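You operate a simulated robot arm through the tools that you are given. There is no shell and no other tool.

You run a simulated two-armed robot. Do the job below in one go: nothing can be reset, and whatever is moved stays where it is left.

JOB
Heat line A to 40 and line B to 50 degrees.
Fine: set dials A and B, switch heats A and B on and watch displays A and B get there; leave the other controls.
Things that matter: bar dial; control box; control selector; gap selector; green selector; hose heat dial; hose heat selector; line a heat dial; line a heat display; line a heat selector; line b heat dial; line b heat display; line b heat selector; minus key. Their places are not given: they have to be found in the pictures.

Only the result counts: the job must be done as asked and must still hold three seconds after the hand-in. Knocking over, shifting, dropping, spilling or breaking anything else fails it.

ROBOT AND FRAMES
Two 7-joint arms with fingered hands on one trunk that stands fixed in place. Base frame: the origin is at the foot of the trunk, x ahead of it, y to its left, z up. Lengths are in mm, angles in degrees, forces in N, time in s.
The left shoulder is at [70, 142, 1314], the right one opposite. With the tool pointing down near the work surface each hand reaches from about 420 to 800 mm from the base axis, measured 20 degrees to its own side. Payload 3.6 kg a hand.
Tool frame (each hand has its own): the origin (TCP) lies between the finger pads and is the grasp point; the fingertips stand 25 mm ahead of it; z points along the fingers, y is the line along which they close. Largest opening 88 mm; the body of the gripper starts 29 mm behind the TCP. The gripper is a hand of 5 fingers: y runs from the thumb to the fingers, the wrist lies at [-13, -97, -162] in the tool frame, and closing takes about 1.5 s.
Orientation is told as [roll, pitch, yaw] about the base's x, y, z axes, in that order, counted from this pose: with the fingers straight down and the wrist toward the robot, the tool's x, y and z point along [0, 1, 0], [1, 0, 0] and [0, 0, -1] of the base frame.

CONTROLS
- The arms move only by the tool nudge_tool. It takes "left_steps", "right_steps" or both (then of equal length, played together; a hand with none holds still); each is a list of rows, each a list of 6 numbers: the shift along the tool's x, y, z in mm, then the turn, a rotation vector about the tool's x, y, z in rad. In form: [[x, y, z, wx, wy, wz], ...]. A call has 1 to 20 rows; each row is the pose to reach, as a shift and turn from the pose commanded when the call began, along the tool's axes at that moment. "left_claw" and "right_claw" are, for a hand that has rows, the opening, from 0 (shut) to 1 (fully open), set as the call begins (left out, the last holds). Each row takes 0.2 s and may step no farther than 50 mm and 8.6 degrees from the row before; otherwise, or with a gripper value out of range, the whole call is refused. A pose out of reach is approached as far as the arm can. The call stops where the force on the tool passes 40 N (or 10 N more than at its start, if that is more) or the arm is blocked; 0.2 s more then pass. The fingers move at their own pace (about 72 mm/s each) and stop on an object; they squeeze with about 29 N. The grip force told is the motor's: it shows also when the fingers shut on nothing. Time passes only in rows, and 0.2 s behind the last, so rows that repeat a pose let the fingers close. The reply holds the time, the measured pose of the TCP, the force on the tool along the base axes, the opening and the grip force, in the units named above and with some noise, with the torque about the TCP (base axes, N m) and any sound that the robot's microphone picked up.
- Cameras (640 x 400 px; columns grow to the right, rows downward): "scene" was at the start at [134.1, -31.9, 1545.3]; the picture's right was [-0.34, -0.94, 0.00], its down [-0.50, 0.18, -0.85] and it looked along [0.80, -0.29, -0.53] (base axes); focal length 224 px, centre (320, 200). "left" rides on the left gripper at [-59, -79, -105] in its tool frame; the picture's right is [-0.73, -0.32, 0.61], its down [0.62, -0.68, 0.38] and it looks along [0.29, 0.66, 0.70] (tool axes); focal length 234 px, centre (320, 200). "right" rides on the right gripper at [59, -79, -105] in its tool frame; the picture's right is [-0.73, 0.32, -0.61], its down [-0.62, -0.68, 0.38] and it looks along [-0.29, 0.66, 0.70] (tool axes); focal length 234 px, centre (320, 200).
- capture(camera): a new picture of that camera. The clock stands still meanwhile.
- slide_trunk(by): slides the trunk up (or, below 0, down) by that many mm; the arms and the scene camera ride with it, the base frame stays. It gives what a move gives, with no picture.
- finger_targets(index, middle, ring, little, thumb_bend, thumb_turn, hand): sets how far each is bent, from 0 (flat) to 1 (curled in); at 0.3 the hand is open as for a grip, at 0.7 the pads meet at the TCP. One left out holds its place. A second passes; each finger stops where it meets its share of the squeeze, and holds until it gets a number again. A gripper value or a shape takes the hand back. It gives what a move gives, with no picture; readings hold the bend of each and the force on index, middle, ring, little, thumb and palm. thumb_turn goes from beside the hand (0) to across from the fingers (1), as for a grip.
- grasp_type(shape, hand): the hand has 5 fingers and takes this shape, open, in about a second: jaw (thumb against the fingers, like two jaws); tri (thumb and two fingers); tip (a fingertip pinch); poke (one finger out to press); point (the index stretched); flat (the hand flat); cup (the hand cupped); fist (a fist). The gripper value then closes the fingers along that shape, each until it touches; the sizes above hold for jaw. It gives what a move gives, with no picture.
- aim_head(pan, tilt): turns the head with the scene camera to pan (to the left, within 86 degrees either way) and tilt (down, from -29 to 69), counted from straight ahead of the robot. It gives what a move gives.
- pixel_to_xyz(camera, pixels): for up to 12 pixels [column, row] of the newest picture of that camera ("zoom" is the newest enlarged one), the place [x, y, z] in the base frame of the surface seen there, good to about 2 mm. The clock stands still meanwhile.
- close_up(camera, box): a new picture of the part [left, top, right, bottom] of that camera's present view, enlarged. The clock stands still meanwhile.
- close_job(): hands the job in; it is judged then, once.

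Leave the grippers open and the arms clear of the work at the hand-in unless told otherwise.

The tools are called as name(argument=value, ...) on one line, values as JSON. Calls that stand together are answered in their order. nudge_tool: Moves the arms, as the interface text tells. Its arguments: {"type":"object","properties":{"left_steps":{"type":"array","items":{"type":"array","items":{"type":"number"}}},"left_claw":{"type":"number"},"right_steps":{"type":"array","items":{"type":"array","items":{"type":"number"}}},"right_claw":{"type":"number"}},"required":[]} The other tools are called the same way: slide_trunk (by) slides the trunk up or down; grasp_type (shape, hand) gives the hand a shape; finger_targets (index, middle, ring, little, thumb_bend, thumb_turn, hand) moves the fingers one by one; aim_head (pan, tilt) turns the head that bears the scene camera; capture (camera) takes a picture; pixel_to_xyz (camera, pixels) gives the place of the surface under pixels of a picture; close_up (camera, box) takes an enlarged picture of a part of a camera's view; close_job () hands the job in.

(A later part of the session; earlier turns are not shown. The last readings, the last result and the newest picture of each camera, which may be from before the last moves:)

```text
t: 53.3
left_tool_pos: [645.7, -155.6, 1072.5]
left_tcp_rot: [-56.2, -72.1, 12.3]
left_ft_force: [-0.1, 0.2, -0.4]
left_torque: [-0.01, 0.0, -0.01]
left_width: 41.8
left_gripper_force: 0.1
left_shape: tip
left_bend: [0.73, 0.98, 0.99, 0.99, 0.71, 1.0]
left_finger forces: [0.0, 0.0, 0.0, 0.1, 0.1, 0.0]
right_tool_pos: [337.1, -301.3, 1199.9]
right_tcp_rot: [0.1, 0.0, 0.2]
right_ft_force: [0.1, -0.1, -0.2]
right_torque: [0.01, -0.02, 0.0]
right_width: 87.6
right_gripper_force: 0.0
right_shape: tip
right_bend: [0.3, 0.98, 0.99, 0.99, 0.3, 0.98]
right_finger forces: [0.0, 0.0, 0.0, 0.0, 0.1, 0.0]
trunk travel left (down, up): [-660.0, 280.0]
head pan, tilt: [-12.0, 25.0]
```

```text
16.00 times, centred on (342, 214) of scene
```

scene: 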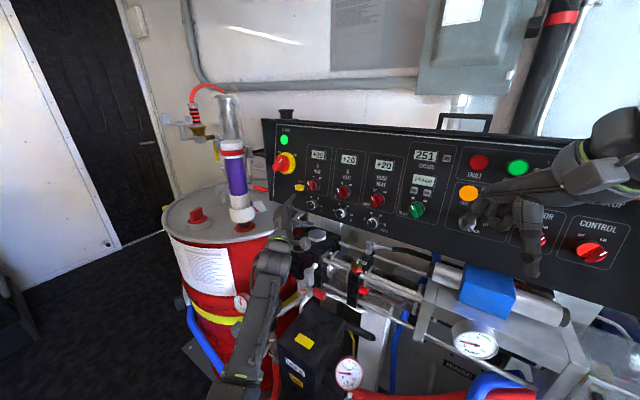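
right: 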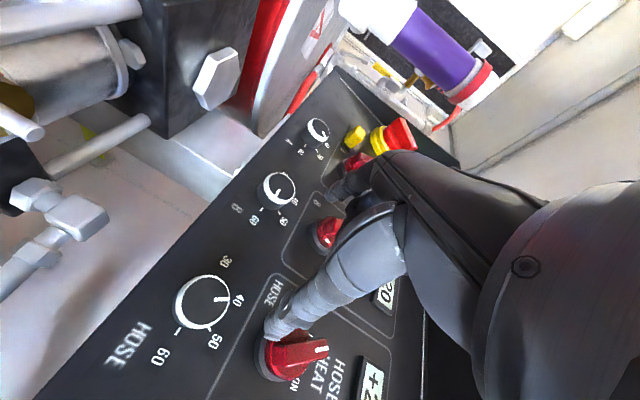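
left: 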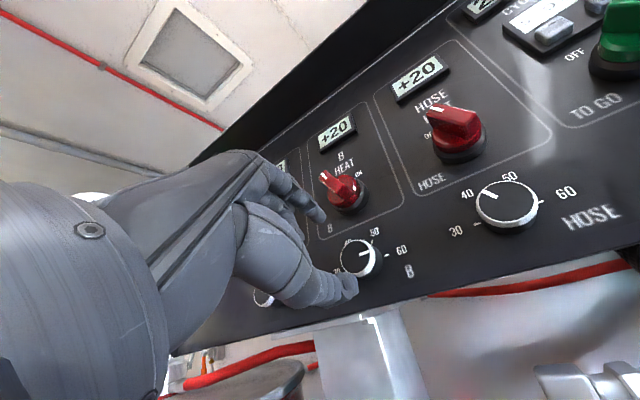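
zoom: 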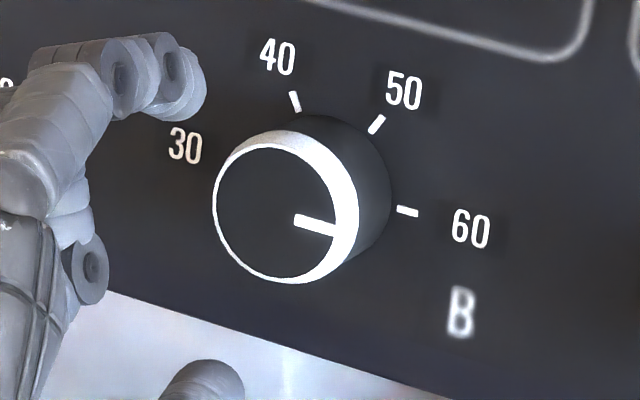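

Dial A reads about −29°, so essentially 40, and dial B is at about +91° (60). I'll correct the centring and go in on dial B as I did on A.

nudge_tool(left_steps=[[-2, -2.7, 0, 0, 0, 0], [-2, -2.7, 8, 0, 0, 0], [-2, -2.7, 16, 0, 0, 0], [-2, -2.7, 24, 0, 0, 0], [-2, -2.7, 31, 0, 0, 0], [-2, -2.7, 37, 0, 0, 0], [-2, -2.7, 37, 0, 0, 0]])

close_up(camera="scene", box=[312, 191, 372, 231])

close_up(camera="left", box=[260, 160, 420, 290])

```text
t: 54.9
left_tool_pos: [667.5, -183.6, 1062.4]
left_tcp_rot: [-56.5, -72.0, 12.5]
left_ft_force: [0.4, -0.2, 0.5]
left_torque: [0.0, 0.0, 0.01]
left_width: 42.1
left_gripper_force: 0.1
left_shape: tip
left_bend: [0.73, 0.98, 0.99, 0.99, 0.71, 1.0]
left_finger forces: [0.0, 0.1, 0.1, 0.0, 0.0, 0.0]
right_tool_pos: [337.3, -301.2, 1200.7]
right_tcp_rot: [0.1, 0.0, 0.2]
right_ft_force: [-0.7, 1.1, -0.1]
right_torque: [0.01, -0.01, -0.01]
right_width: 87.7
right_gripper_force: 0.0
right_shape: tip
right_bend: [0.3, 0.98, 0.99, 0.99, 0.3, 0.98]
right_finger forces: [0.1, 0.0, 0.0, 0.1, 0.1, 0.1]
trunk travel left (down, up): [-660.0, 280.0]
head pan, tilt: [-12.0, 25.0]
```

```text
10.00 times, centred on (342, 211) of scene
```

zoom: 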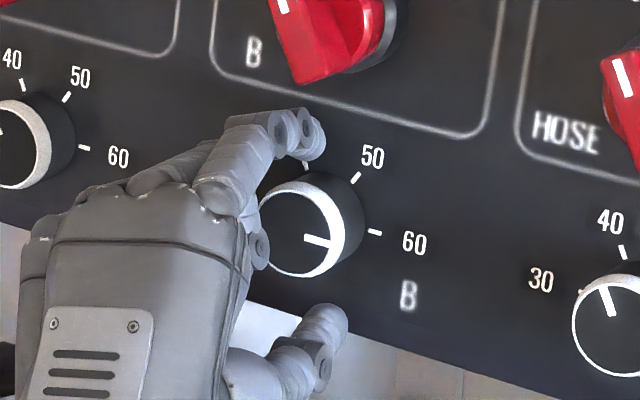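

```text
3.08 times, centred on (340, 225) of left
```

zoom: 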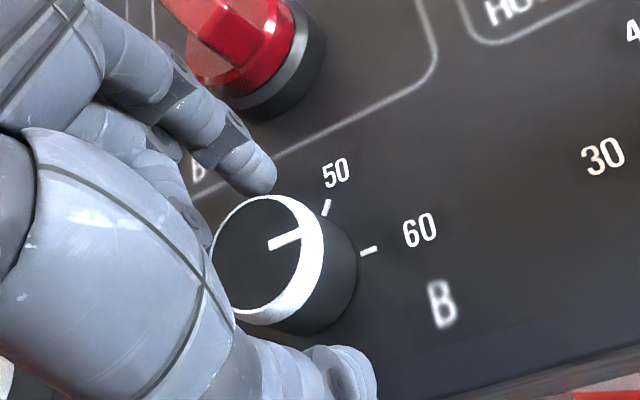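

Centred on dial B within 2 mm with no contact. I'll trim the centring, then close the pinch.

nudge_tool(left_steps=[[1.3, 2.1, 2, 0, 0, 0], [1.3, 2.1, 2, 0, 0, 0]])

nudge_tool(left_steps=[[0, 0, 0, 0, 0, 0], [0, 0, 0, 0, 0, 0], [0, 0, 0, 0, 0, 0], [0, 0, 0, 0, 0, 0]], left_claw=0.2)

close_up(camera="scene", box=[322, 201, 362, 226])

```text
t: 55.5
left_tool_pos: [669.7, -183.1, 1064.3]
left_tcp_rot: [-56.3, -72.2, 12.4]
left_ft_force: [-0.5, -0.6, 0.5]
left_torque: [0.02, 0.0, -0.02]
left_width: 41.9
left_gripper_force: 0.1
left_shape: tip
left_bend: [0.73, 0.98, 0.99, 0.99, 0.71, 1.0]
left_finger forces: [0.0, 0.0, 0.0, 0.0, 0.1, 0.0]
right_tool_pos: [337.3, -300.8, 1201.2]
right_tcp_rot: [0.1, 0.0, 0.3]
right_ft_force: [-0.1, -0.4, -0.2]
right_torque: [-0.04, -0.01, 0.03]
right_width: 88.1
right_gripper_force: 0.1
right_shape: tip
right_bend: [0.3, 0.98, 0.99, 0.99, 0.3, 0.98]
right_finger forces: [0.0, 0.0, 0.0, 0.0, 0.1, 0.1]
trunk travel left (down, up): [-660.0, 280.0]
head pan, tilt: [-12.0, 25.0]
```

```text
t: 56.5
left_tool_pos: [671.9, -183.9, 1063.5]
left_tcp_rot: [-56.4, -72.0, 12.3]
left_ft_force: [-0.5, 0.2, -2.7]
left_torque: [0.0, 0.04, -0.04]
left_width: 21.2
left_gripper_force: 29.1
left_shape: tip
left_bend: [0.73, 1.0, 1.0, 1.0, 0.74, 1.0]
left_finger forces: [24.7, 0.0, 0.1, 0.0, 26.5, 0.0]
right_tool_pos: [336.2, -300.7, 1200.1]
right_tcp_rot: [0.1, 0.0, 0.2]
right_ft_force: [-0.1, 0.5, 0.2]
right_torque: [0.0, 0.01, 0.02]
right_width: 88.2
right_gripper_force: 0.1
right_shape: tip
right_bend: [0.3, 0.98, 0.99, 0.99, 0.3, 0.98]
right_finger forces: [0.1, 0.1, 0.0, 0.0, 0.1, 0.0]
trunk travel left (down, up): [-660.0, 280.0]
head pan, tilt: [-12.0, 25.0]
```

```text
16.00 times, centred on (342, 214) of scene
```

zoom: 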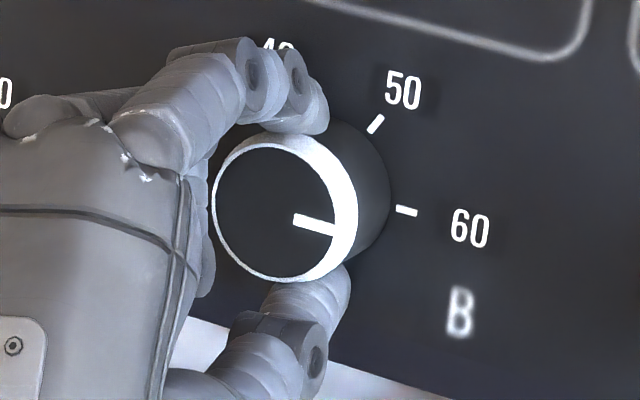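

Dial B is pinched, with the pointer still at 60. I'll turn about 40° counter-clockwise and then measure.

nudge_tool(left_steps=[[0, 0, 0, 0, 0, -0.0873], [0, 0, 0, 0, 0, -0.1745], [0, 0, 0, 0, 0, -0.2618], [0, 0, 0, 0, 0, -0.349], [0, 0, 0, 0, 0, -0.4363], [0, 0, 0, 0, 0, -0.5236], [0, 0, 0, 0, 0, -0.6109], [0, 0, 0, 0, 0, -0.6981], [0, 0, 0, 0, 0, -0.6981]])

close_up(camera="scene", box=[322, 201, 362, 226])

close_up(camera="left", box=[260, 160, 420, 290])

```text
t: 58.7
left_tool_pos: [686.4, -156.8, 1058.8]
left_tcp_rot: [-76.6, -36.3, 39.5]
left_ft_force: [0.5, -0.6, 0.0]
left_torque: [-0.01, -0.03, 0.03]
left_width: 14.2
left_gripper_force: 29.1
left_shape: tip
left_bend: [0.76, 1.0, 1.0, 1.0, 0.86, 0.96]
left_finger forces: [0.0, 0.0, 0.1, 0.0, 0.1, 0.0]
right_tool_pos: [337.6, -301.3, 1200.6]
right_tcp_rot: [0.1, -0.1, 0.2]
right_ft_force: [0.1, 0.3, 0.1]
right_torque: [0.0, 0.02, 0.01]
right_width: 88.1
right_gripper_force: 0.0
right_shape: tip
right_bend: [0.3, 0.98, 0.99, 0.99, 0.3, 0.98]
right_finger forces: [0.0, 0.0, 0.0, 0.0, 0.1, 0.0]
trunk travel left (down, up): [-660.0, 280.0]
head pan, tilt: [-12.0, 25.0]
stopped in row 9 (left hand): the arm was blocked; the commanded pose is now the measured one
```

```text
16.00 times, centred on (342, 214) of scene
```

zoom: 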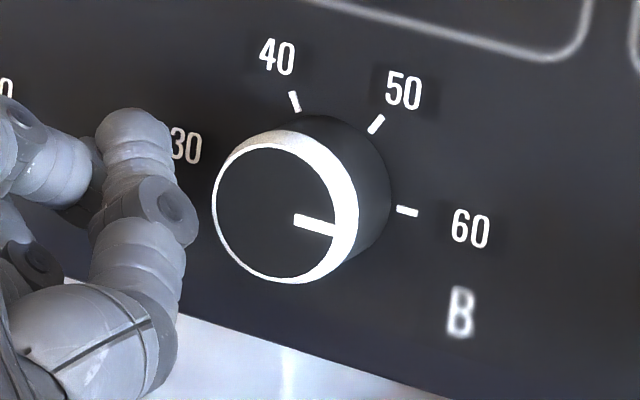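

```text
3.08 times, centred on (340, 225) of left
```

zoom: 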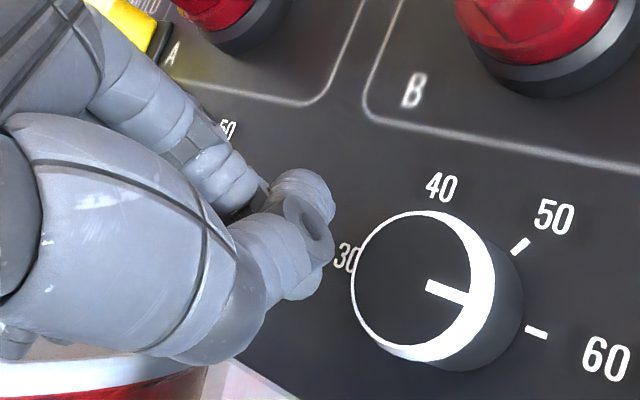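

The arm hit a limit while turning: the fingers slid off to the left and dial B still stands at 60, nothing else touched. At B the usable turning range lies lower. I'll back out, swing the hand to start more clockwise (index straight up and slightly right), and re-centre on B.

nudge_tool(left_steps=[[0, 0, -17, 0, 0, 0], [0, 0, -34, 0, 0, 0]])

nudge_tool(left_steps=[[-2.4, -2.2, 0, 0, -0.005, 0.123], [-4.9, -4.4, 0, 0, -0.011, 0.246], [-7.4, -6.6, 0, 0, -0.016, 0.369], [-9.8, -8.8, 0, 0, -0.021, 0.492], [-12.3, -11, 0, 0, -0.027, 0.614], [-14.7, -13.3, 0, 0, -0.032, 0.737], [-17.2, -15.5, 0, 0, -0.037, 0.86], [-19.6, -17.7, 0, 0.004, -0.043, 0.983], [-22.1, -19.9, 0, 0.004, -0.048, 1.106], [-22.1, -19.9, 0, 0.004, -0.048, 1.106]], left_claw=0.48)

close_up(camera="scene", box=[280, 160, 400, 240])

capture(camera="left")

```text
t: 59.3
left_tool_pos: [657.8, -140.3, 1065.3]
left_tcp_rot: [-76.8, -35.9, 39.0]
left_ft_force: [-0.2, -0.5, -0.1]
left_torque: [0.02, 0.01, -0.03]
left_width: 14.2
left_gripper_force: 28.8
left_shape: tip
left_bend: [0.76, 1.0, 1.0, 1.0, 0.86, 0.96]
left_finger forces: [0.0, 0.1, 0.1, 0.0, 0.0, 0.1]
right_tool_pos: [336.1, -300.2, 1199.7]
right_tcp_rot: [0.1, 0.0, 0.2]
right_ft_force: [0.3, -0.6, 0.7]
right_torque: [0.04, -0.01, 0.0]
right_width: 87.8
right_gripper_force: 0.0
right_shape: tip
right_bend: [0.3, 0.98, 0.99, 0.99, 0.3, 0.98]
right_finger forces: [0.0, 0.0, 0.0, 0.0, 0.1, 0.1]
trunk travel left (down, up): [-660.0, 280.0]
head pan, tilt: [-12.0, 25.0]
```

```text
t: 61.5
left_tool_pos: [640.7, -160.2, 1071.7]
left_tcp_rot: [43.8, -76.2, -90.3]
left_ft_force: [0.1, 0.2, 0.3]
left_torque: [-0.01, -0.01, -0.02]
left_width: 41.8
left_gripper_force: 0.0
left_shape: tip
left_bend: [0.73, 0.98, 0.99, 0.99, 0.71, 1.0]
left_finger forces: [0.0, 0.1, 0.0, 0.0, 0.1, 0.0]
right_tool_pos: [336.3, -301.9, 1199.6]
right_tcp_rot: [0.1, 0.0, 0.2]
right_ft_force: [0.0, -0.2, -0.1]
right_torque: [0.0, -0.02, 0.0]
right_width: 88.0
right_gripper_force: 0.2
right_shape: tip
right_bend: [0.3, 0.98, 0.99, 0.99, 0.3, 0.98]
right_finger forces: [0.1, 0.1, 0.1, 0.0, 0.0, 0.0]
trunk travel left (down, up): [-660.0, 280.0]
head pan, tilt: [-12.0, 25.0]
```

```text
5.00 times, centred on (340, 200) of scene
```

zoom: 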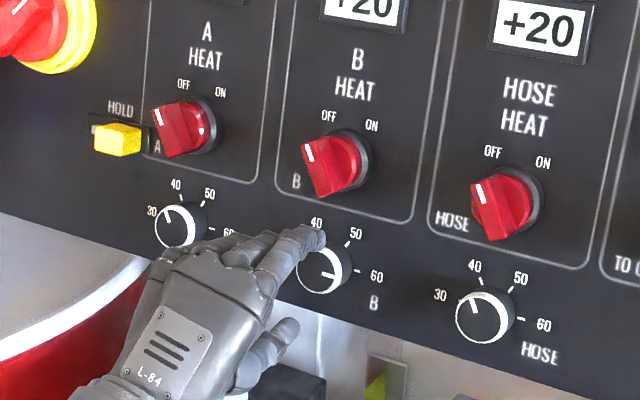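

```text
taken
```

left: 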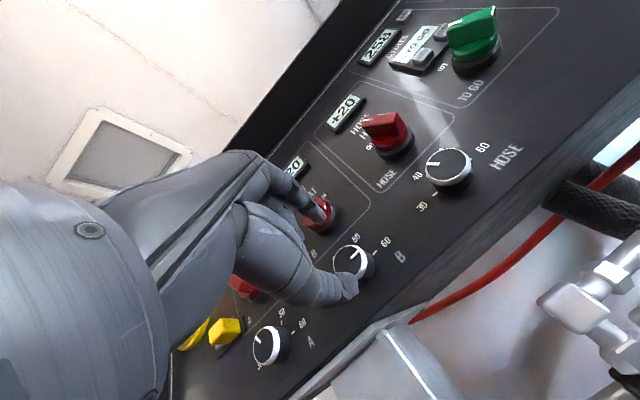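

The hand is square at φ≈80°, TCP about 4 mm right of B's centre. I'll correct this and go in slowly, watching the index clearance to selector B.

nudge_tool(left_steps=[[2, -1, 0, 0, 0, 0], [3.9, -2, 8, 0, 0, 0], [3.9, -2, 16, 0, 0, 0], [3.9, -2, 24, 0, 0, 0], [3.9, -2, 31, 0, 0, 0], [3.9, -2, 37, 0, 0, 0], [3.9, -2, 37, 0, 0, 0]])

close_up(camera="scene", box=[312, 191, 372, 231])

close_up(camera="left", box=[260, 160, 420, 290])

```text
t: 63.1
left_tool_pos: [669.6, -182.2, 1064.7]
left_tcp_rot: [43.7, -76.3, -90.1]
left_ft_force: [-0.1, -0.2, -0.2]
left_torque: [0.0, -0.05, 0.03]
left_width: 41.9
left_gripper_force: 0.1
left_shape: tip
left_bend: [0.73, 0.98, 0.99, 0.99, 0.71, 1.0]
left_finger forces: [0.0, 0.0, 0.0, 0.0, 0.0, 0.0]
right_tool_pos: [336.9, -302.6, 1200.0]
right_tcp_rot: [0.0, 0.0, 0.2]
right_ft_force: [-0.2, -0.8, 0.5]
right_torque: [-0.03, 0.0, -0.02]
right_width: 88.1
right_gripper_force: 0.1
right_shape: tip
right_bend: [0.3, 0.98, 0.99, 0.99, 0.3, 0.98]
right_finger forces: [0.1, 0.1, 0.0, 0.1, 0.1, 0.1]
trunk travel left (down, up): [-660.0, 280.0]
head pan, tilt: [-12.0, 25.0]
```

```text
10.00 times, centred on (342, 211) of scene
```

zoom: 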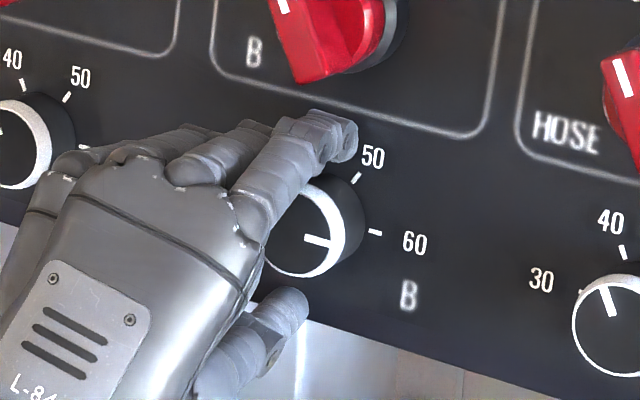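

```text
3.08 times, centred on (340, 225) of left
```

zoom: 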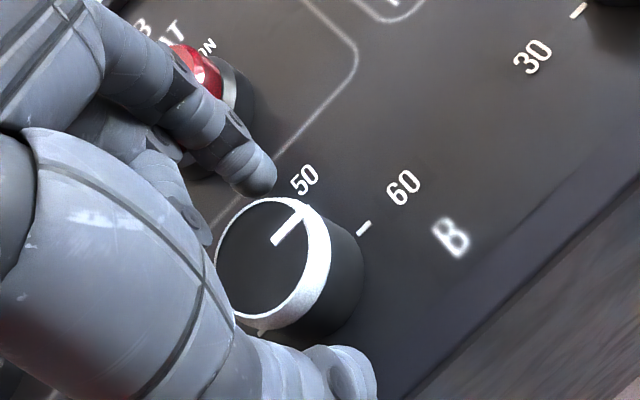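

Centred on dial B within 1 mm, no contact. I'll close the pinch and then turn 34° counter-clockwise.

nudge_tool(left_steps=[[0, 0, 2, 0, 0, 0], [0, 0, 2, 0, 0, 0], [0, 0, 2, 0, 0, 0], [0, 0, 2, 0, 0, 0]], left_claw=0.2)

nudge_tool(left_steps=[[0, 0, 0, 0, 0, -0.0873], [0, 0, 0, 0, 0, -0.1745], [0, 0, 0, 0, 0, -0.2618], [0, 0, 0, 0, 0, -0.349], [0, 0, 0, 0, 0, -0.4363], [0, 0, 0, 0, 0, -0.5236], [0, 0, 0, 0, 0, -0.593], [0, 0, 0, 0, 0, -0.593]])

close_up(camera="scene", box=[322, 201, 362, 226])

close_up(camera="left", box=[260, 160, 420, 290])

```text
t: 64.1
left_tool_pos: [671.6, -184.7, 1061.8]
left_tcp_rot: [43.6, -76.3, -90.1]
left_ft_force: [-0.6, 1.1, -2.7]
left_torque: [0.01, 0.03, 0.04]
left_width: 21.9
left_gripper_force: 28.8
left_shape: tip
left_bend: [0.73, 1.0, 1.0, 1.0, 0.75, 1.0]
left_finger forces: [24.7, 0.1, 0.1, 0.1, 26.4, 0.1]
right_tool_pos: [337.4, -300.4, 1199.9]
right_tcp_rot: [0.1, 0.0, 0.2]
right_ft_force: [0.8, 0.6, 0.3]
right_torque: [-0.02, -0.01, -0.05]
right_width: 87.9
right_gripper_force: 0.0
right_shape: tip
right_bend: [0.3, 0.98, 0.99, 0.99, 0.3, 0.98]
right_finger forces: [0.0, 0.0, 0.1, 0.0, 0.0, 0.0]
trunk travel left (down, up): [-660.0, 280.0]
head pan, tilt: [-12.0, 25.0]
```

```text
t: 65.9
left_tool_pos: [678.7, -175.6, 1055.1]
left_tcp_rot: [-63.7, -64.7, 21.8]
left_ft_force: [-0.1, -30.2, 9.8]
left_torque: [-0.1, -0.15, 0.08]
left_width: 17.2
left_gripper_force: 28.5
left_shape: tip
left_bend: [0.74, 1.0, 1.0, 1.0, 0.76, 0.86]
left_finger forces: [18.5, 0.1, 0.0, 0.1, 34.3, 0.1]
right_tool_pos: [337.0, -307.6, 1199.3]
right_tcp_rot: [0.5, -0.1, 0.2]
right_ft_force: [0.4, 0.3, -0.7]
right_torque: [0.04, 0.02, 0.04]
right_width: 87.9
right_gripper_force: 0.0
right_shape: tip
right_bend: [0.3, 0.98, 0.99, 0.99, 0.3, 0.98]
right_finger forces: [0.1, 0.0, 0.0, 0.1, 0.0, 0.0]
trunk travel left (down, up): [-660.0, 280.0]
head pan, tilt: [-12.0, 25.0]
```

```text
16.00 times, centred on (342, 214) of scene
```

zoom: 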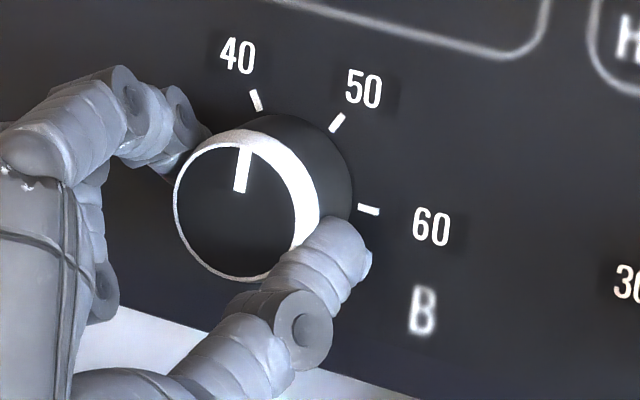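

```text
3.08 times, centred on (340, 225) of left
```

zoom: 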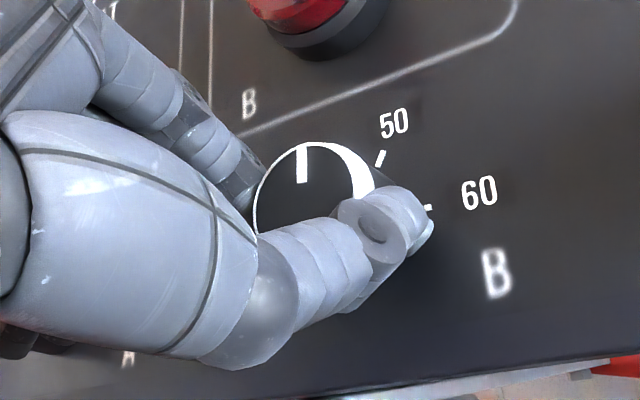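

The dial turned further than the hand: its pointer is now near vertical (about +1°, i.e. 45), and the hand is pulling sideways with 30 N as it drifts against its limit. I'll turn back clockwise in small amounts, checking as I go.

nudge_tool(left_steps=[[0, 0, 0, 0, 0, 0.07], [0, 0, 0, 0, 0, 0.14], [0, 0, 0, 0, 0, 0.14]])

close_up(camera="scene", box=[322, 201, 362, 226])

```text
t: 66.7
left_tool_pos: [670.7, -185.2, 1063.1]
left_tcp_rot: [-58.6, -70.8, 14.3]
left_ft_force: [-2.8, 5.9, -7.3]
left_torque: [0.12, 0.11, -0.02]
left_width: 22.5
left_gripper_force: 28.8
left_shape: tip
left_bend: [0.73, 1.0, 1.0, 1.0, 0.76, 1.0]
left_finger forces: [22.9, 0.0, 0.1, 0.1, 30.7, 0.1]
right_tool_pos: [337.1, -299.9, 1200.6]
right_tcp_rot: [0.0, 0.0, 0.1]
right_ft_force: [0.3, 0.8, -0.2]
right_torque: [-0.01, -0.02, 0.0]
right_width: 88.0
right_gripper_force: 0.1
right_shape: tip
right_bend: [0.3, 0.98, 0.99, 0.99, 0.3, 0.98]
right_finger forces: [0.1, 0.0, 0.0, 0.0, 0.0, 0.1]
trunk travel left (down, up): [-660.0, 280.0]
head pan, tilt: [-12.0, 25.0]
```

```text
16.00 times, centred on (342, 214) of scene
```

zoom: 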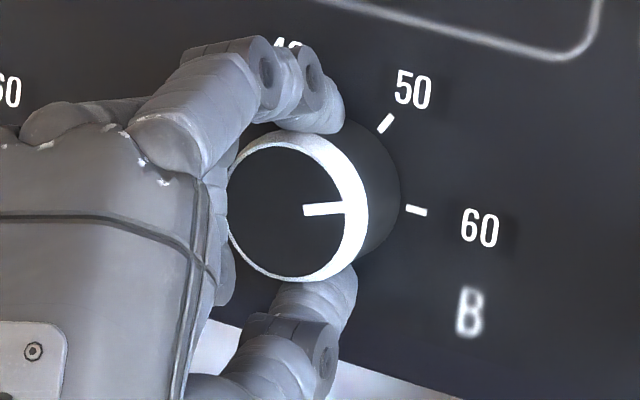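

With the hand centred again, the dial reads about +71° and must go to +30°. Turning past φ≈108° hits the arm limit, so I'll re-grip: open, swing the hand 45° clockwise around the dial without touching it, then pinch and turn again.

nudge_tool(left_steps=[[0, 0, 0, 0, 0, 0], [0, 0, 0, 0, 0, 0], [0, 0, 0, 0, 0, 0]], left_claw=0.48)

nudge_tool(left_steps=[[0, 0, 0, 0, 0, 0.131], [0, 0, 0, 0, 0, 0.262], [0, 0, 0, 0, 0, 0.393], [0, 0, 0, 0, 0, 0.524], [0, 0, 0, 0, 0, 0.654], [0, 0, 0, 0, 0, 0.785], [0, 0, 0, 0, 0, 0.785]])

close_up(camera="scene", box=[312, 191, 372, 231])

```text
t: 67.5
left_tool_pos: [669.1, -184.8, 1062.5]
left_tcp_rot: [-58.6, -70.9, 14.3]
left_ft_force: [-0.1, -0.4, 0.1]
left_torque: [0.0, 0.0, -0.01]
left_width: 41.7
left_gripper_force: 0.1
left_shape: tip
left_bend: [0.73, 0.98, 0.99, 0.99, 0.71, 1.0]
left_finger forces: [0.0, 0.0, 0.1, 0.1, 0.1, 0.1]
right_tool_pos: [337.7, -302.5, 1199.6]
right_tcp_rot: [0.1, 0.0, 0.2]
right_ft_force: [0.0, -0.1, -0.2]
right_torque: [0.0, 0.01, -0.01]
right_width: 88.0
right_gripper_force: 0.1
right_shape: tip
right_bend: [0.3, 0.98, 0.99, 0.99, 0.3, 0.98]
right_finger forces: [0.1, 0.0, 0.1, 0.0, 0.0, 0.0]
trunk travel left (down, up): [-660.0, 280.0]
head pan, tilt: [-12.0, 25.0]
```

```text
t: 69.1
left_tool_pos: [669.6, -185.0, 1063.2]
left_tcp_rot: [70.1, -59.8, -118.1]
left_ft_force: [0.7, 0.1, -0.3]
left_torque: [0.0, 0.0, -0.03]
left_width: 42.0
left_gripper_force: 0.0
left_shape: tip
left_bend: [0.73, 0.98, 0.99, 0.99, 0.71, 1.0]
left_finger forces: [0.0, 0.0, 0.0, 0.0, 0.0, 0.0]
right_tool_pos: [336.7, -301.1, 1200.4]
right_tcp_rot: [0.1, -0.1, 0.2]
right_ft_force: [0.9, 0.3, -0.4]
right_torque: [0.01, 0.0, 0.02]
right_width: 88.0
right_gripper_force: 0.1
right_shape: tip
right_bend: [0.3, 0.98, 0.99, 0.99, 0.3, 0.98]
right_finger forces: [0.0, 0.0, 0.0, 0.0, 0.0, 0.0]
trunk travel left (down, up): [-660.0, 280.0]
head pan, tilt: [-12.0, 25.0]
```

```text
10.00 times, centred on (342, 211) of scene
```

zoom: 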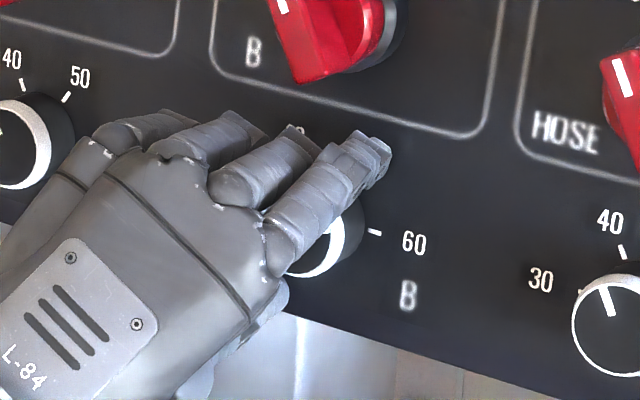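

The hand swung freely around the dial (no force). I'll pinch again and turn 36° counter-clockwise.

nudge_tool(left_steps=[[0, 0, 0, 0, 0, 0], [0, 0, 0, 0, 0, 0], [0, 0, 0, 0, 0, 0], [0, 0, 0, 0, 0, 0]], left_claw=0.2)

nudge_tool(left_steps=[[0, 0, 0, 0, 0, -0.0785], [0, 0, 0, 0, 0, -0.157], [0, 0, 0, 0, 0, -0.2356], [0, 0, 0, 0, 0, -0.3142], [0, 0, 0, 0, 0, -0.3927], [0, 0, 0, 0, 0, -0.4712], [0, 0, 0, 0, 0, -0.5498], [0, 0, 0, 0, 0, -0.6283], [0, 0, 0, 0, 0, -0.6283]])

close_up(camera="scene", box=[322, 201, 362, 226])

```text
t: 70.1
left_tool_pos: [668.4, -186.1, 1062.5]
left_tcp_rot: [70.1, -59.9, -118.0]
left_ft_force: [-1.2, 0.0, -2.6]
left_torque: [0.02, 0.04, -0.05]
left_width: 20.6
left_gripper_force: 28.8
left_shape: tip
left_bend: [0.73, 1.0, 1.0, 1.0, 0.74, 1.0]
left_finger forces: [24.3, 0.0, 0.0, 0.1, 26.5, 0.0]
right_tool_pos: [337.0, -299.9, 1199.5]
right_tcp_rot: [0.1, -0.1, 0.1]
right_ft_force: [0.5, -0.2, -0.6]
right_torque: [0.0, 0.0, -0.02]
right_width: 87.9
right_gripper_force: 0.0
right_shape: tip
right_bend: [0.3, 0.98, 0.99, 0.99, 0.3, 0.98]
right_finger forces: [0.0, 0.0, 0.1, 0.1, 0.1, 0.1]
trunk travel left (down, up): [-660.0, 280.0]
head pan, tilt: [-12.0, 25.0]
```

```text
t: 72.1
left_tool_pos: [670.1, -185.7, 1064.7]
left_tcp_rot: [-36.6, -77.7, -8.3]
left_ft_force: [-0.2, -3.8, 1.3]
left_torque: [-0.02, -0.04, -0.01]
left_width: 20.7
left_gripper_force: 29.0
left_shape: tip
left_bend: [0.73, 1.0, 1.0, 1.0, 0.75, 1.0]
left_finger forces: [26.6, 0.0, 0.0, 0.0, 25.6, 0.0]
right_tool_pos: [336.1, -301.6, 1199.7]
right_tcp_rot: [0.0, 0.0, 0.2]
right_ft_force: [0.3, -0.1, -0.4]
right_torque: [0.01, 0.01, 0.03]
right_width: 87.9
right_gripper_force: 0.0
right_shape: tip
right_bend: [0.3, 0.98, 0.99, 0.99, 0.3, 0.98]
right_finger forces: [0.1, 0.0, 0.1, 0.1, 0.0, 0.0]
trunk travel left (down, up): [-660.0, 280.0]
head pan, tilt: [-12.0, 25.0]
```

```text
16.00 times, centred on (342, 214) of scene
```

zoom: 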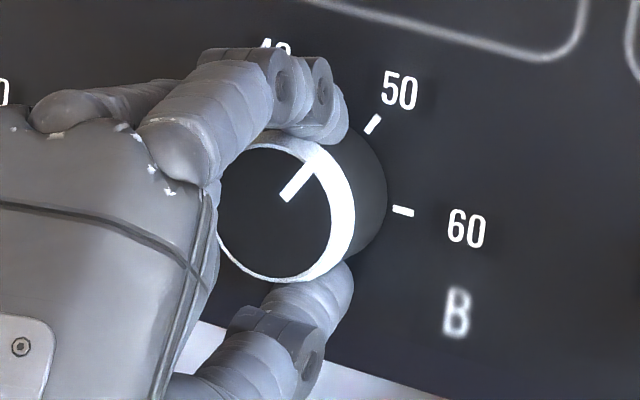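

The pointer is at about +33°, just short of the 50 tick at about +30°. I'll turn 3° more, then release and check.

nudge_tool(left_steps=[[0, 0, 0, 0, 0, -0.05], [0, 0, 0, 0, 0, -0.05]])

nudge_tool(left_steps=[[0, 0, 0, 0, 0, 0], [0, 0, 0, 0, 0, 0], [0, 0, 0, 0, 0, 0]], left_claw=0.48)

nudge_tool(left_steps=[[0, 0, -20, 0, 0, 0], [0, 0, -45, 0, 0, 0], [15, -15, -60, 0, 0, 0], [15, -15, -60, 0, 0, 0]])

close_up(camera="scene", box=[322, 201, 362, 226])

close_up(camera="scene", box=[280, 160, 400, 240])

```text
t: 72.7
left_tool_pos: [669.3, -184.4, 1064.4]
left_tcp_rot: [-45.7, -75.9, 1.1]
left_ft_force: [0.5, -3.6, 0.1]
left_torque: [-0.01, -0.03, -0.02]
left_width: 20.5
left_gripper_force: 29.3
left_shape: tip
left_bend: [0.73, 1.0, 1.0, 1.0, 0.75, 1.0]
left_finger forces: [26.6, 0.0, 0.0, 0.0, 25.6, 0.1]
right_tool_pos: [336.2, -301.7, 1199.5]
right_tcp_rot: [0.1, -0.1, 0.2]
right_ft_force: [0.5, 0.3, -0.2]
right_torque: [0.0, 0.01, -0.04]
right_width: 87.6
right_gripper_force: 0.1
right_shape: tip
right_bend: [0.3, 0.98, 0.99, 0.99, 0.3, 0.98]
right_finger forces: [0.0, 0.0, 0.0, 0.0, 0.0, 0.0]
trunk travel left (down, up): [-660.0, 280.0]
head pan, tilt: [-12.0, 25.0]
```

```text
t: 73.5
left_tool_pos: [670.0, -184.1, 1063.8]
left_tcp_rot: [-45.6, -75.8, 1.1]
left_ft_force: [-0.1, 0.1, 0.2]
left_torque: [0.02, -0.03, 0.02]
left_width: 41.7
left_gripper_force: 0.0
left_shape: tip
left_bend: [0.73, 0.98, 0.99, 0.99, 0.71, 1.0]
left_finger forces: [0.1, 0.1, 0.0, 0.0, 0.0, 0.0]
right_tool_pos: [336.9, -302.0, 1200.7]
right_tcp_rot: [0.1, 0.0, 0.2]
right_ft_force: [-0.4, 1.0, -0.1]
right_torque: [0.02, -0.02, -0.01]
right_width: 87.8
right_gripper_force: 0.1
right_shape: tip
right_bend: [0.3, 0.98, 0.99, 0.99, 0.3, 0.98]
right_finger forces: [0.1, 0.0, 0.0, 0.1, 0.0, 0.0]
trunk travel left (down, up): [-660.0, 280.0]
head pan, tilt: [-12.0, 25.0]
```

```text
t: 74.5
left_tool_pos: [633.9, -133.5, 1058.5]
left_tcp_rot: [-45.7, -75.8, 1.0]
left_ft_force: [0.3, 0.6, 0.0]
left_torque: [0.03, 0.01, 0.04]
left_width: 41.8
left_gripper_force: 0.1
left_shape: tip
left_bend: [0.73, 0.98, 0.99, 0.99, 0.71, 1.0]
left_finger forces: [0.1, 0.1, 0.1, 0.0, 0.0, 0.0]
right_tool_pos: [336.9, -301.9, 1199.7]
right_tcp_rot: [0.1, 0.0, 0.2]
right_ft_force: [0.4, 0.2, 0.5]
right_torque: [0.0, 0.01, 0.01]
right_width: 87.9
right_gripper_force: 0.1
right_shape: tip
right_bend: [0.3, 0.98, 0.99, 0.99, 0.3, 0.98]
right_finger forces: [0.0, 0.0, 0.1, 0.0, 0.0, 0.1]
trunk travel left (down, up): [-660.0, 280.0]
head pan, tilt: [-12.0, 25.0]
```

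```text
16.00 times, centred on (342, 214) of scene
```

zoom: 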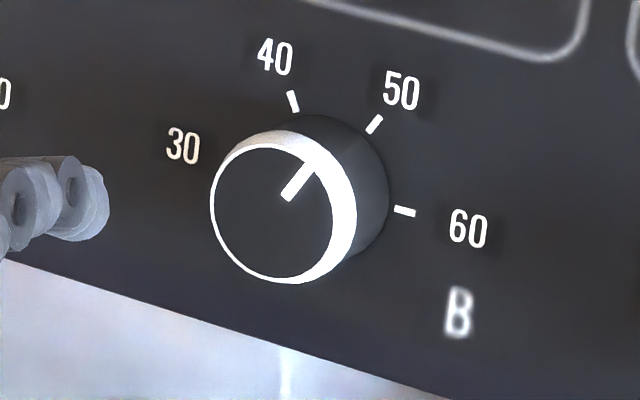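

```text
5.00 times, centred on (340, 200) of scene
```

zoom: 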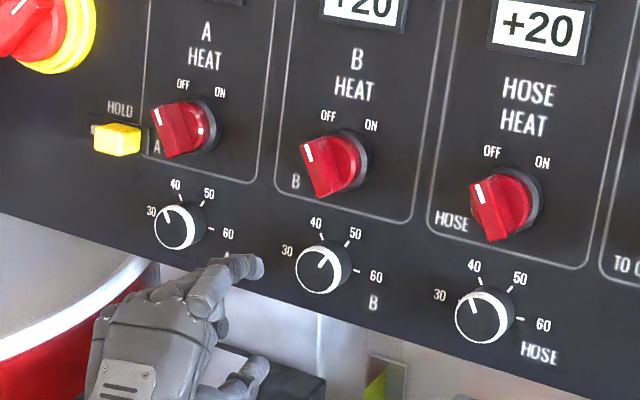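

Dial B now stands at about +30° (50) and dial A at about −30° (40). Next are the selectors; I'll zoom on both to measure the handle geometry.

close_up(camera="scene", box=[292, 173, 332, 198])

pixel_to_xyz(camera="zoom", pixels=[[270, 150], [300, 150], [340, 140], [365, 190], [340, 240], [280, 240], [290, 260], [250, 190], [330, 190], [305, 200], [380, 200], [345, 120]])

close_up(camera="scene", box=[322, 180, 362, 205])

```text
16.00 times, centred on (312, 186) of scene
```

zoom: 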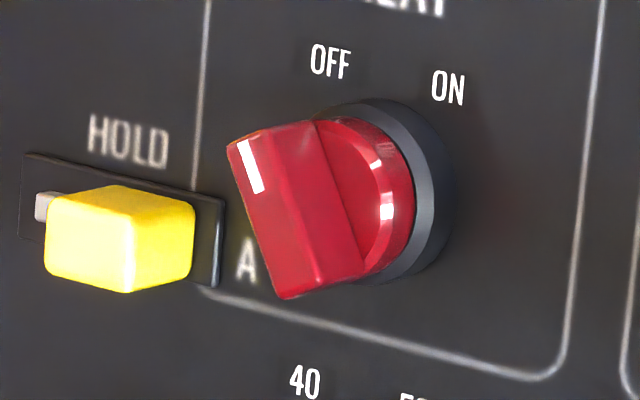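

```text
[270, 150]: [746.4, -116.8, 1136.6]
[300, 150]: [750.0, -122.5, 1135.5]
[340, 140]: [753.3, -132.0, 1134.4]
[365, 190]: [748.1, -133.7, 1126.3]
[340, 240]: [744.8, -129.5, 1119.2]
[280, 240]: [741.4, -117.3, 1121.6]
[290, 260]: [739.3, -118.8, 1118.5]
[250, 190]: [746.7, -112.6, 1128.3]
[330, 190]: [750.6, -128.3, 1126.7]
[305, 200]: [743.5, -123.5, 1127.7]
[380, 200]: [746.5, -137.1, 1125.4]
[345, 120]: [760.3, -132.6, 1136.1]
```

```text
16.00 times, centred on (342, 192) of scene
```

zoom: 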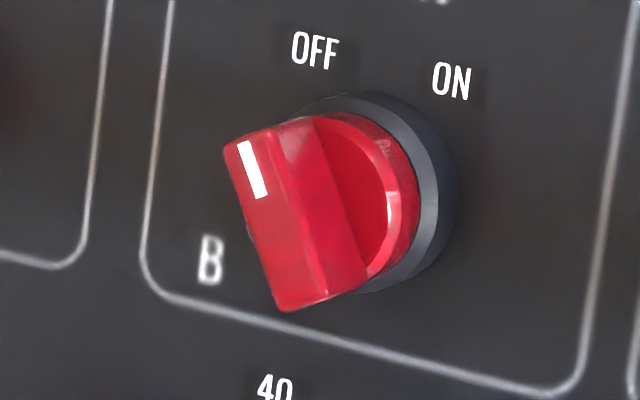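

The handles lie at about −28° (OFF), so ON is probably about +28°; their centres are at about (−444,1217) and (−344,1217) in panel terms, with the front face 37 mm out. I'll push each handle's upper end clockwise with the closed fingertips. First I'll measure the MAINS knob, and how far forward my curled fingers stick out.

nudge_tool(left_steps=[[0, 0, 0, 0, 0, 0], [0, 0, 0, 0, 0, 0], [0, 0, 0, 0, 0, 0], [0, 0, 0, 0, 0, 0]], left_claw=0.0)

close_up(camera="scene", box=[255, 140, 355, 240])

```text
t: 75.5
left_tool_pos: [633.6, -133.0, 1058.5]
left_tcp_rot: [-45.8, -75.8, 1.2]
left_ft_force: [0.0, -0.5, -0.5]
left_torque: [0.04, -0.02, 0.0]
left_width: 0.0
left_gripper_force: 28.5
left_shape: tip
left_bend: [0.7, 1.0, 1.0, 1.0, 0.78, 1.0]
left_finger forces: [0.1, 0.0, 0.0, 0.0, 0.1, 0.0]
right_tool_pos: [337.2, -300.9, 1199.2]
right_tcp_rot: [0.2, -0.2, 0.2]
right_ft_force: [0.1, 0.0, -0.5]
right_torque: [0.02, -0.02, 0.01]
right_width: 87.7
right_gripper_force: 0.1
right_shape: tip
right_bend: [0.3, 0.98, 0.99, 0.99, 0.3, 0.98]
right_finger forces: [0.0, 0.1, 0.0, 0.0, 0.0, 0.0]
trunk travel left (down, up): [-660.0, 280.0]
head pan, tilt: [-12.0, 25.0]
```

```text
4.00 times, centred on (305, 190) of scene
```

zoom: 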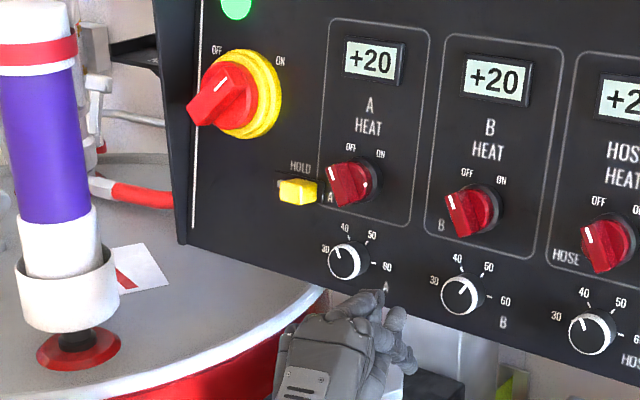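

pixel_to_xyz(camera="zoom", pixels=[[210, 95], [195, 110], [228, 70], [265, 100], [298, 190], [398, 315], [410, 362], [380, 300], [350, 297], [330, 310], [310, 320], [375, 330]])

capture(camera="left")

```text
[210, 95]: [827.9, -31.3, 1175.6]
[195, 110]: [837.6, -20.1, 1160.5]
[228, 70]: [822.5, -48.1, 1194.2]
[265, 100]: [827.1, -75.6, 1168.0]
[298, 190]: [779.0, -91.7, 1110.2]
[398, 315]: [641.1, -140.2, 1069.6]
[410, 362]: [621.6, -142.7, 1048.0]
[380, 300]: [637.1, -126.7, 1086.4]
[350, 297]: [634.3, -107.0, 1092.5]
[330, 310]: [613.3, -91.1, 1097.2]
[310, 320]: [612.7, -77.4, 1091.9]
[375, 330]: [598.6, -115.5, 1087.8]
```

```text
taken
```

left: 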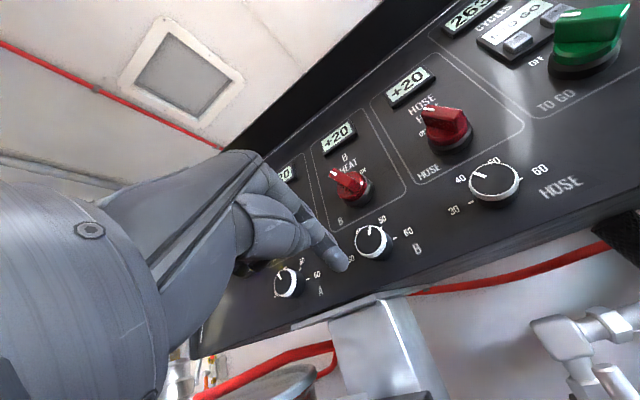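

The curled fingers stay about 23 mm behind the TCP, so they clear MAINS (46 mm proud) and HOLD. Now I'll locate the closed fingertip exactly from the left view near (343,262).

close_up(camera="left", box=[240, 160, 400, 290])

pixel_to_xyz(camera="left", pixels=[[345, 266], [340, 258], [335, 250], [340, 270], [330, 262], [320, 235], [325, 270], [348, 262]])

```text
3.08 times, centred on (320, 225) of left
```

zoom: 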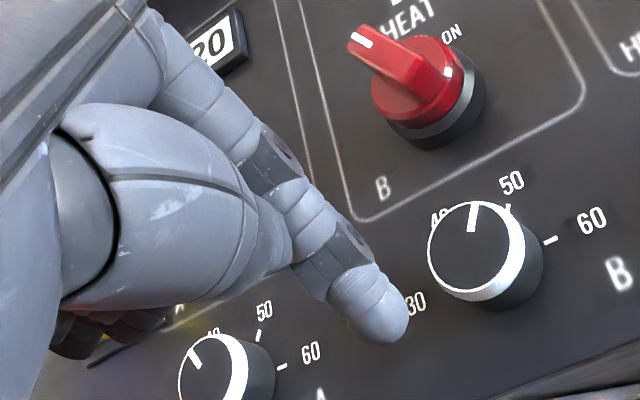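

```text
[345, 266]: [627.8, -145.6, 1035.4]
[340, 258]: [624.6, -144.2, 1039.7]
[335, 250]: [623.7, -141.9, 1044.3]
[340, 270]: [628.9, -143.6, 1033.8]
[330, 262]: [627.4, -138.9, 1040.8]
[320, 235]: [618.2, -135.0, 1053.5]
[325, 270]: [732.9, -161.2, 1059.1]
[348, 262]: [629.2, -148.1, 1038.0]
```

With full closure the index hooks past the thumb, so it's not a neat probe. I'll try the poke shape (one finger out) here, 90 mm from the panel, and look.

grasp_type(shape="poke", hand="left")

capture(camera="left")

close_up(camera="scene", box=[255, 150, 355, 240])

```text
t: 76.4
left_tool_pos: [633.2, -133.2, 1058.8]
left_tcp_rot: [-45.8, -75.8, 1.0]
left_ft_force: [-0.2, 0.4, 0.4]
left_torque: [0.03, 0.04, -0.01]
left_width: 0.0
left_gripper_force: 0.0
left_shape: poke
left_bend: [0.7, 0.7, 0.99, 0.99, 1.0, 1.0]
left_finger forces: [0.0, 0.1, 0.0, 0.0, 0.0, 0.1]
right_tool_pos: [336.1, -301.7, 1200.7]
right_tcp_rot: [0.1, 0.0, 0.2]
right_ft_force: [0.2, -0.8, -0.6]
right_torque: [-0.01, 0.01, 0.02]
right_width: 88.0
right_gripper_force: 0.1
right_shape: tip
right_bend: [0.3, 0.98, 0.99, 0.99, 0.3, 0.98]
right_finger forces: [0.0, 0.1, 0.0, 0.1, 0.1, 0.0]
trunk travel left (down, up): [-660.0, 280.0]
head pan, tilt: [-12.0, 25.0]
```

```text
taken
```

left: 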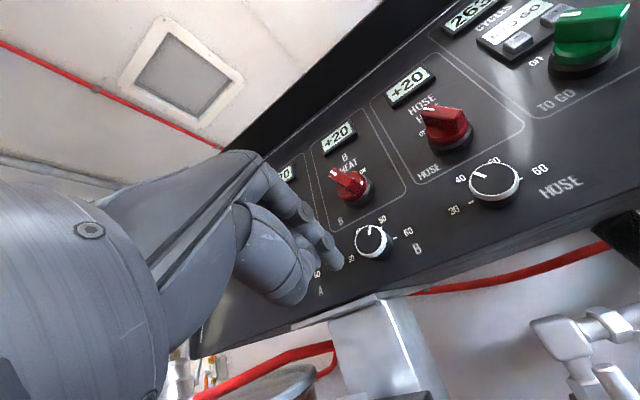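

```text
4.44 times, centred on (305, 195) of scene
```

zoom: 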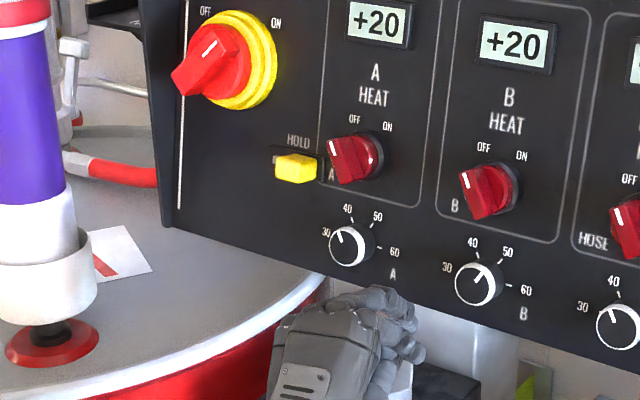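

In poke shape two fingers hook; not better. I'll go back to the tip shape at about 42 mm opening and use the thumb tip as the pusher: with the index above and thumb below, the thumb side is stiff for a sideways push and nothing lies near the dials. First I'll reset the shape and move up-left so that the thumb sits left of selector A's upper end, still 60 mm out.

grasp_type(shape="tip", hand="left")

nudge_tool(left_steps=[[0, 0, 0, 0, 0, 0], [21, 26.5, 1, 0, 0, -0.035], [42, 53, 2, 0, 0, -0.07], [63, 79.5, 3, 0, 0, -0.105], [84, 106, 4, 0, 0, -0.14], [104.5, 132.6, 4, 0, 0, -0.1745], [104.5, 132.6, 4, 0, 0, -0.1745]], left_claw=0.48)

close_up(camera="scene", box=[255, 140, 355, 230])

capture(camera="left")

```text
t: 77.3
left_tool_pos: [633.4, -133.1, 1059.3]
left_tcp_rot: [-45.8, -75.8, 1.2]
left_ft_force: [0.3, 0.5, -0.3]
left_torque: [0.0, -0.02, -0.01]
left_width: 88.0
left_gripper_force: 0.0
left_shape: tip
left_bend: [0.3, 0.98, 0.99, 0.99, 0.3, 0.98]
left_finger forces: [0.1, 0.1, 0.1, 0.0, 0.0, 0.1]
right_tool_pos: [336.8, -301.1, 1199.5]
right_tcp_rot: [0.1, 0.1, 0.2]
right_ft_force: [-0.2, -0.1, 0.0]
right_torque: [0.0, 0.02, 0.0]
right_width: 88.0
right_gripper_force: 0.0
right_shape: tip
right_bend: [0.3, 0.98, 0.99, 0.99, 0.3, 0.98]
right_finger forces: [0.0, 0.1, 0.0, 0.1, 0.1, 0.0]
trunk travel left (down, up): [-660.0, 280.0]
head pan, tilt: [-12.0, 25.0]
```

```text
t: 78.9
left_tool_pos: [741.9, -61.2, 1170.6]
left_tcp_rot: [-63.4, -67.5, 19.7]
left_ft_force: [-0.3, -0.4, 0.2]
left_torque: [0.02, -0.01, 0.01]
left_width: 42.7
left_gripper_force: 0.1
left_shape: tip
left_bend: [0.73, 0.98, 0.99, 0.99, 0.7, 1.0]
left_finger forces: [0.0, 0.0, 0.0, 0.0, 0.1, 0.1]
right_tool_pos: [336.3, -300.0, 1199.3]
right_tcp_rot: [0.0, 0.0, 0.2]
right_ft_force: [0.4, 0.4, -0.6]
right_torque: [0.01, -0.07, -0.02]
right_width: 87.9
right_gripper_force: 0.1
right_shape: tip
right_bend: [0.3, 0.98, 0.99, 0.99, 0.3, 0.98]
right_finger forces: [0.0, 0.0, 0.0, 0.1, 0.0, 0.0]
trunk travel left (down, up): [-660.0, 280.0]
head pan, tilt: [-12.0, 25.0]
```

```text
4.44 times, centred on (305, 185) of scene
```

zoom: 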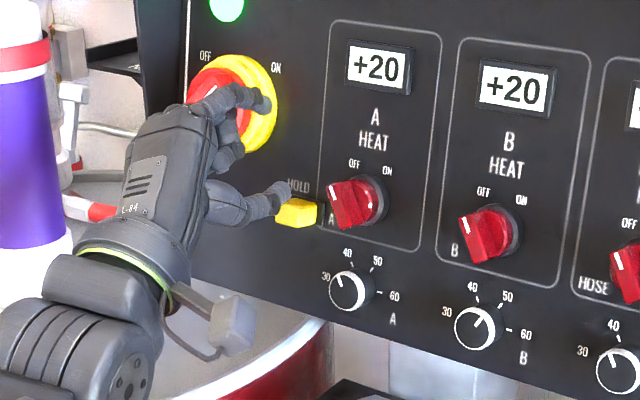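

```text
taken
```

left: 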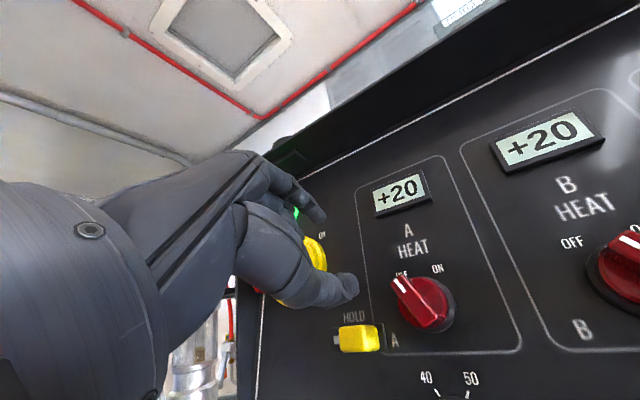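

The thumb is now left of selector A and above HOLD. I'll measure the thumb tip from both cameras.

pixel_to_xyz(camera="zoom", pixels=[[285, 195], [278, 205], [268, 205], [290, 190], [283, 185], [265, 105], [345, 200], [340, 190]])

close_up(camera="left", box=[290, 230, 470, 350])

pixel_to_xyz(camera="left", pixels=[[357, 285], [352, 280], [350, 295], [340, 280], [340, 300], [330, 290]])

```text
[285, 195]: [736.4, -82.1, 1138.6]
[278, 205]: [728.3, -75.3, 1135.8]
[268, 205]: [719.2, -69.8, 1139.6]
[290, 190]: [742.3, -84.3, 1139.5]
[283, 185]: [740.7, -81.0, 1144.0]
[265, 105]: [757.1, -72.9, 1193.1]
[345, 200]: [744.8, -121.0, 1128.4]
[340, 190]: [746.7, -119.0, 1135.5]
```

```text
3.33 times, centred on (380, 290) of left
```

zoom: 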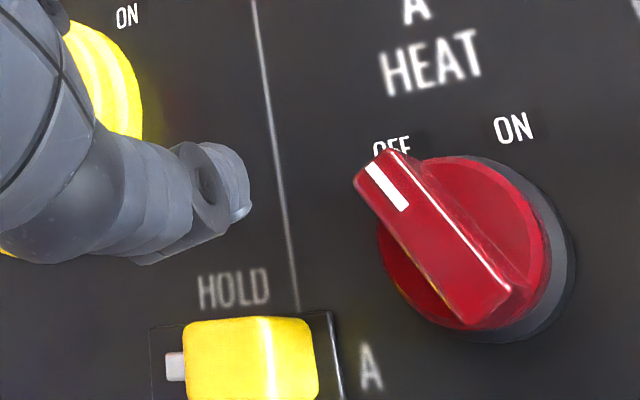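

```text
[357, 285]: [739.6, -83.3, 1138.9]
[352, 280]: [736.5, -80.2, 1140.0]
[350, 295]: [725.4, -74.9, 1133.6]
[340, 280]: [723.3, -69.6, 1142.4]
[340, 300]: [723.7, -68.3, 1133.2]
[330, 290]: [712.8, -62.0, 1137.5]
```

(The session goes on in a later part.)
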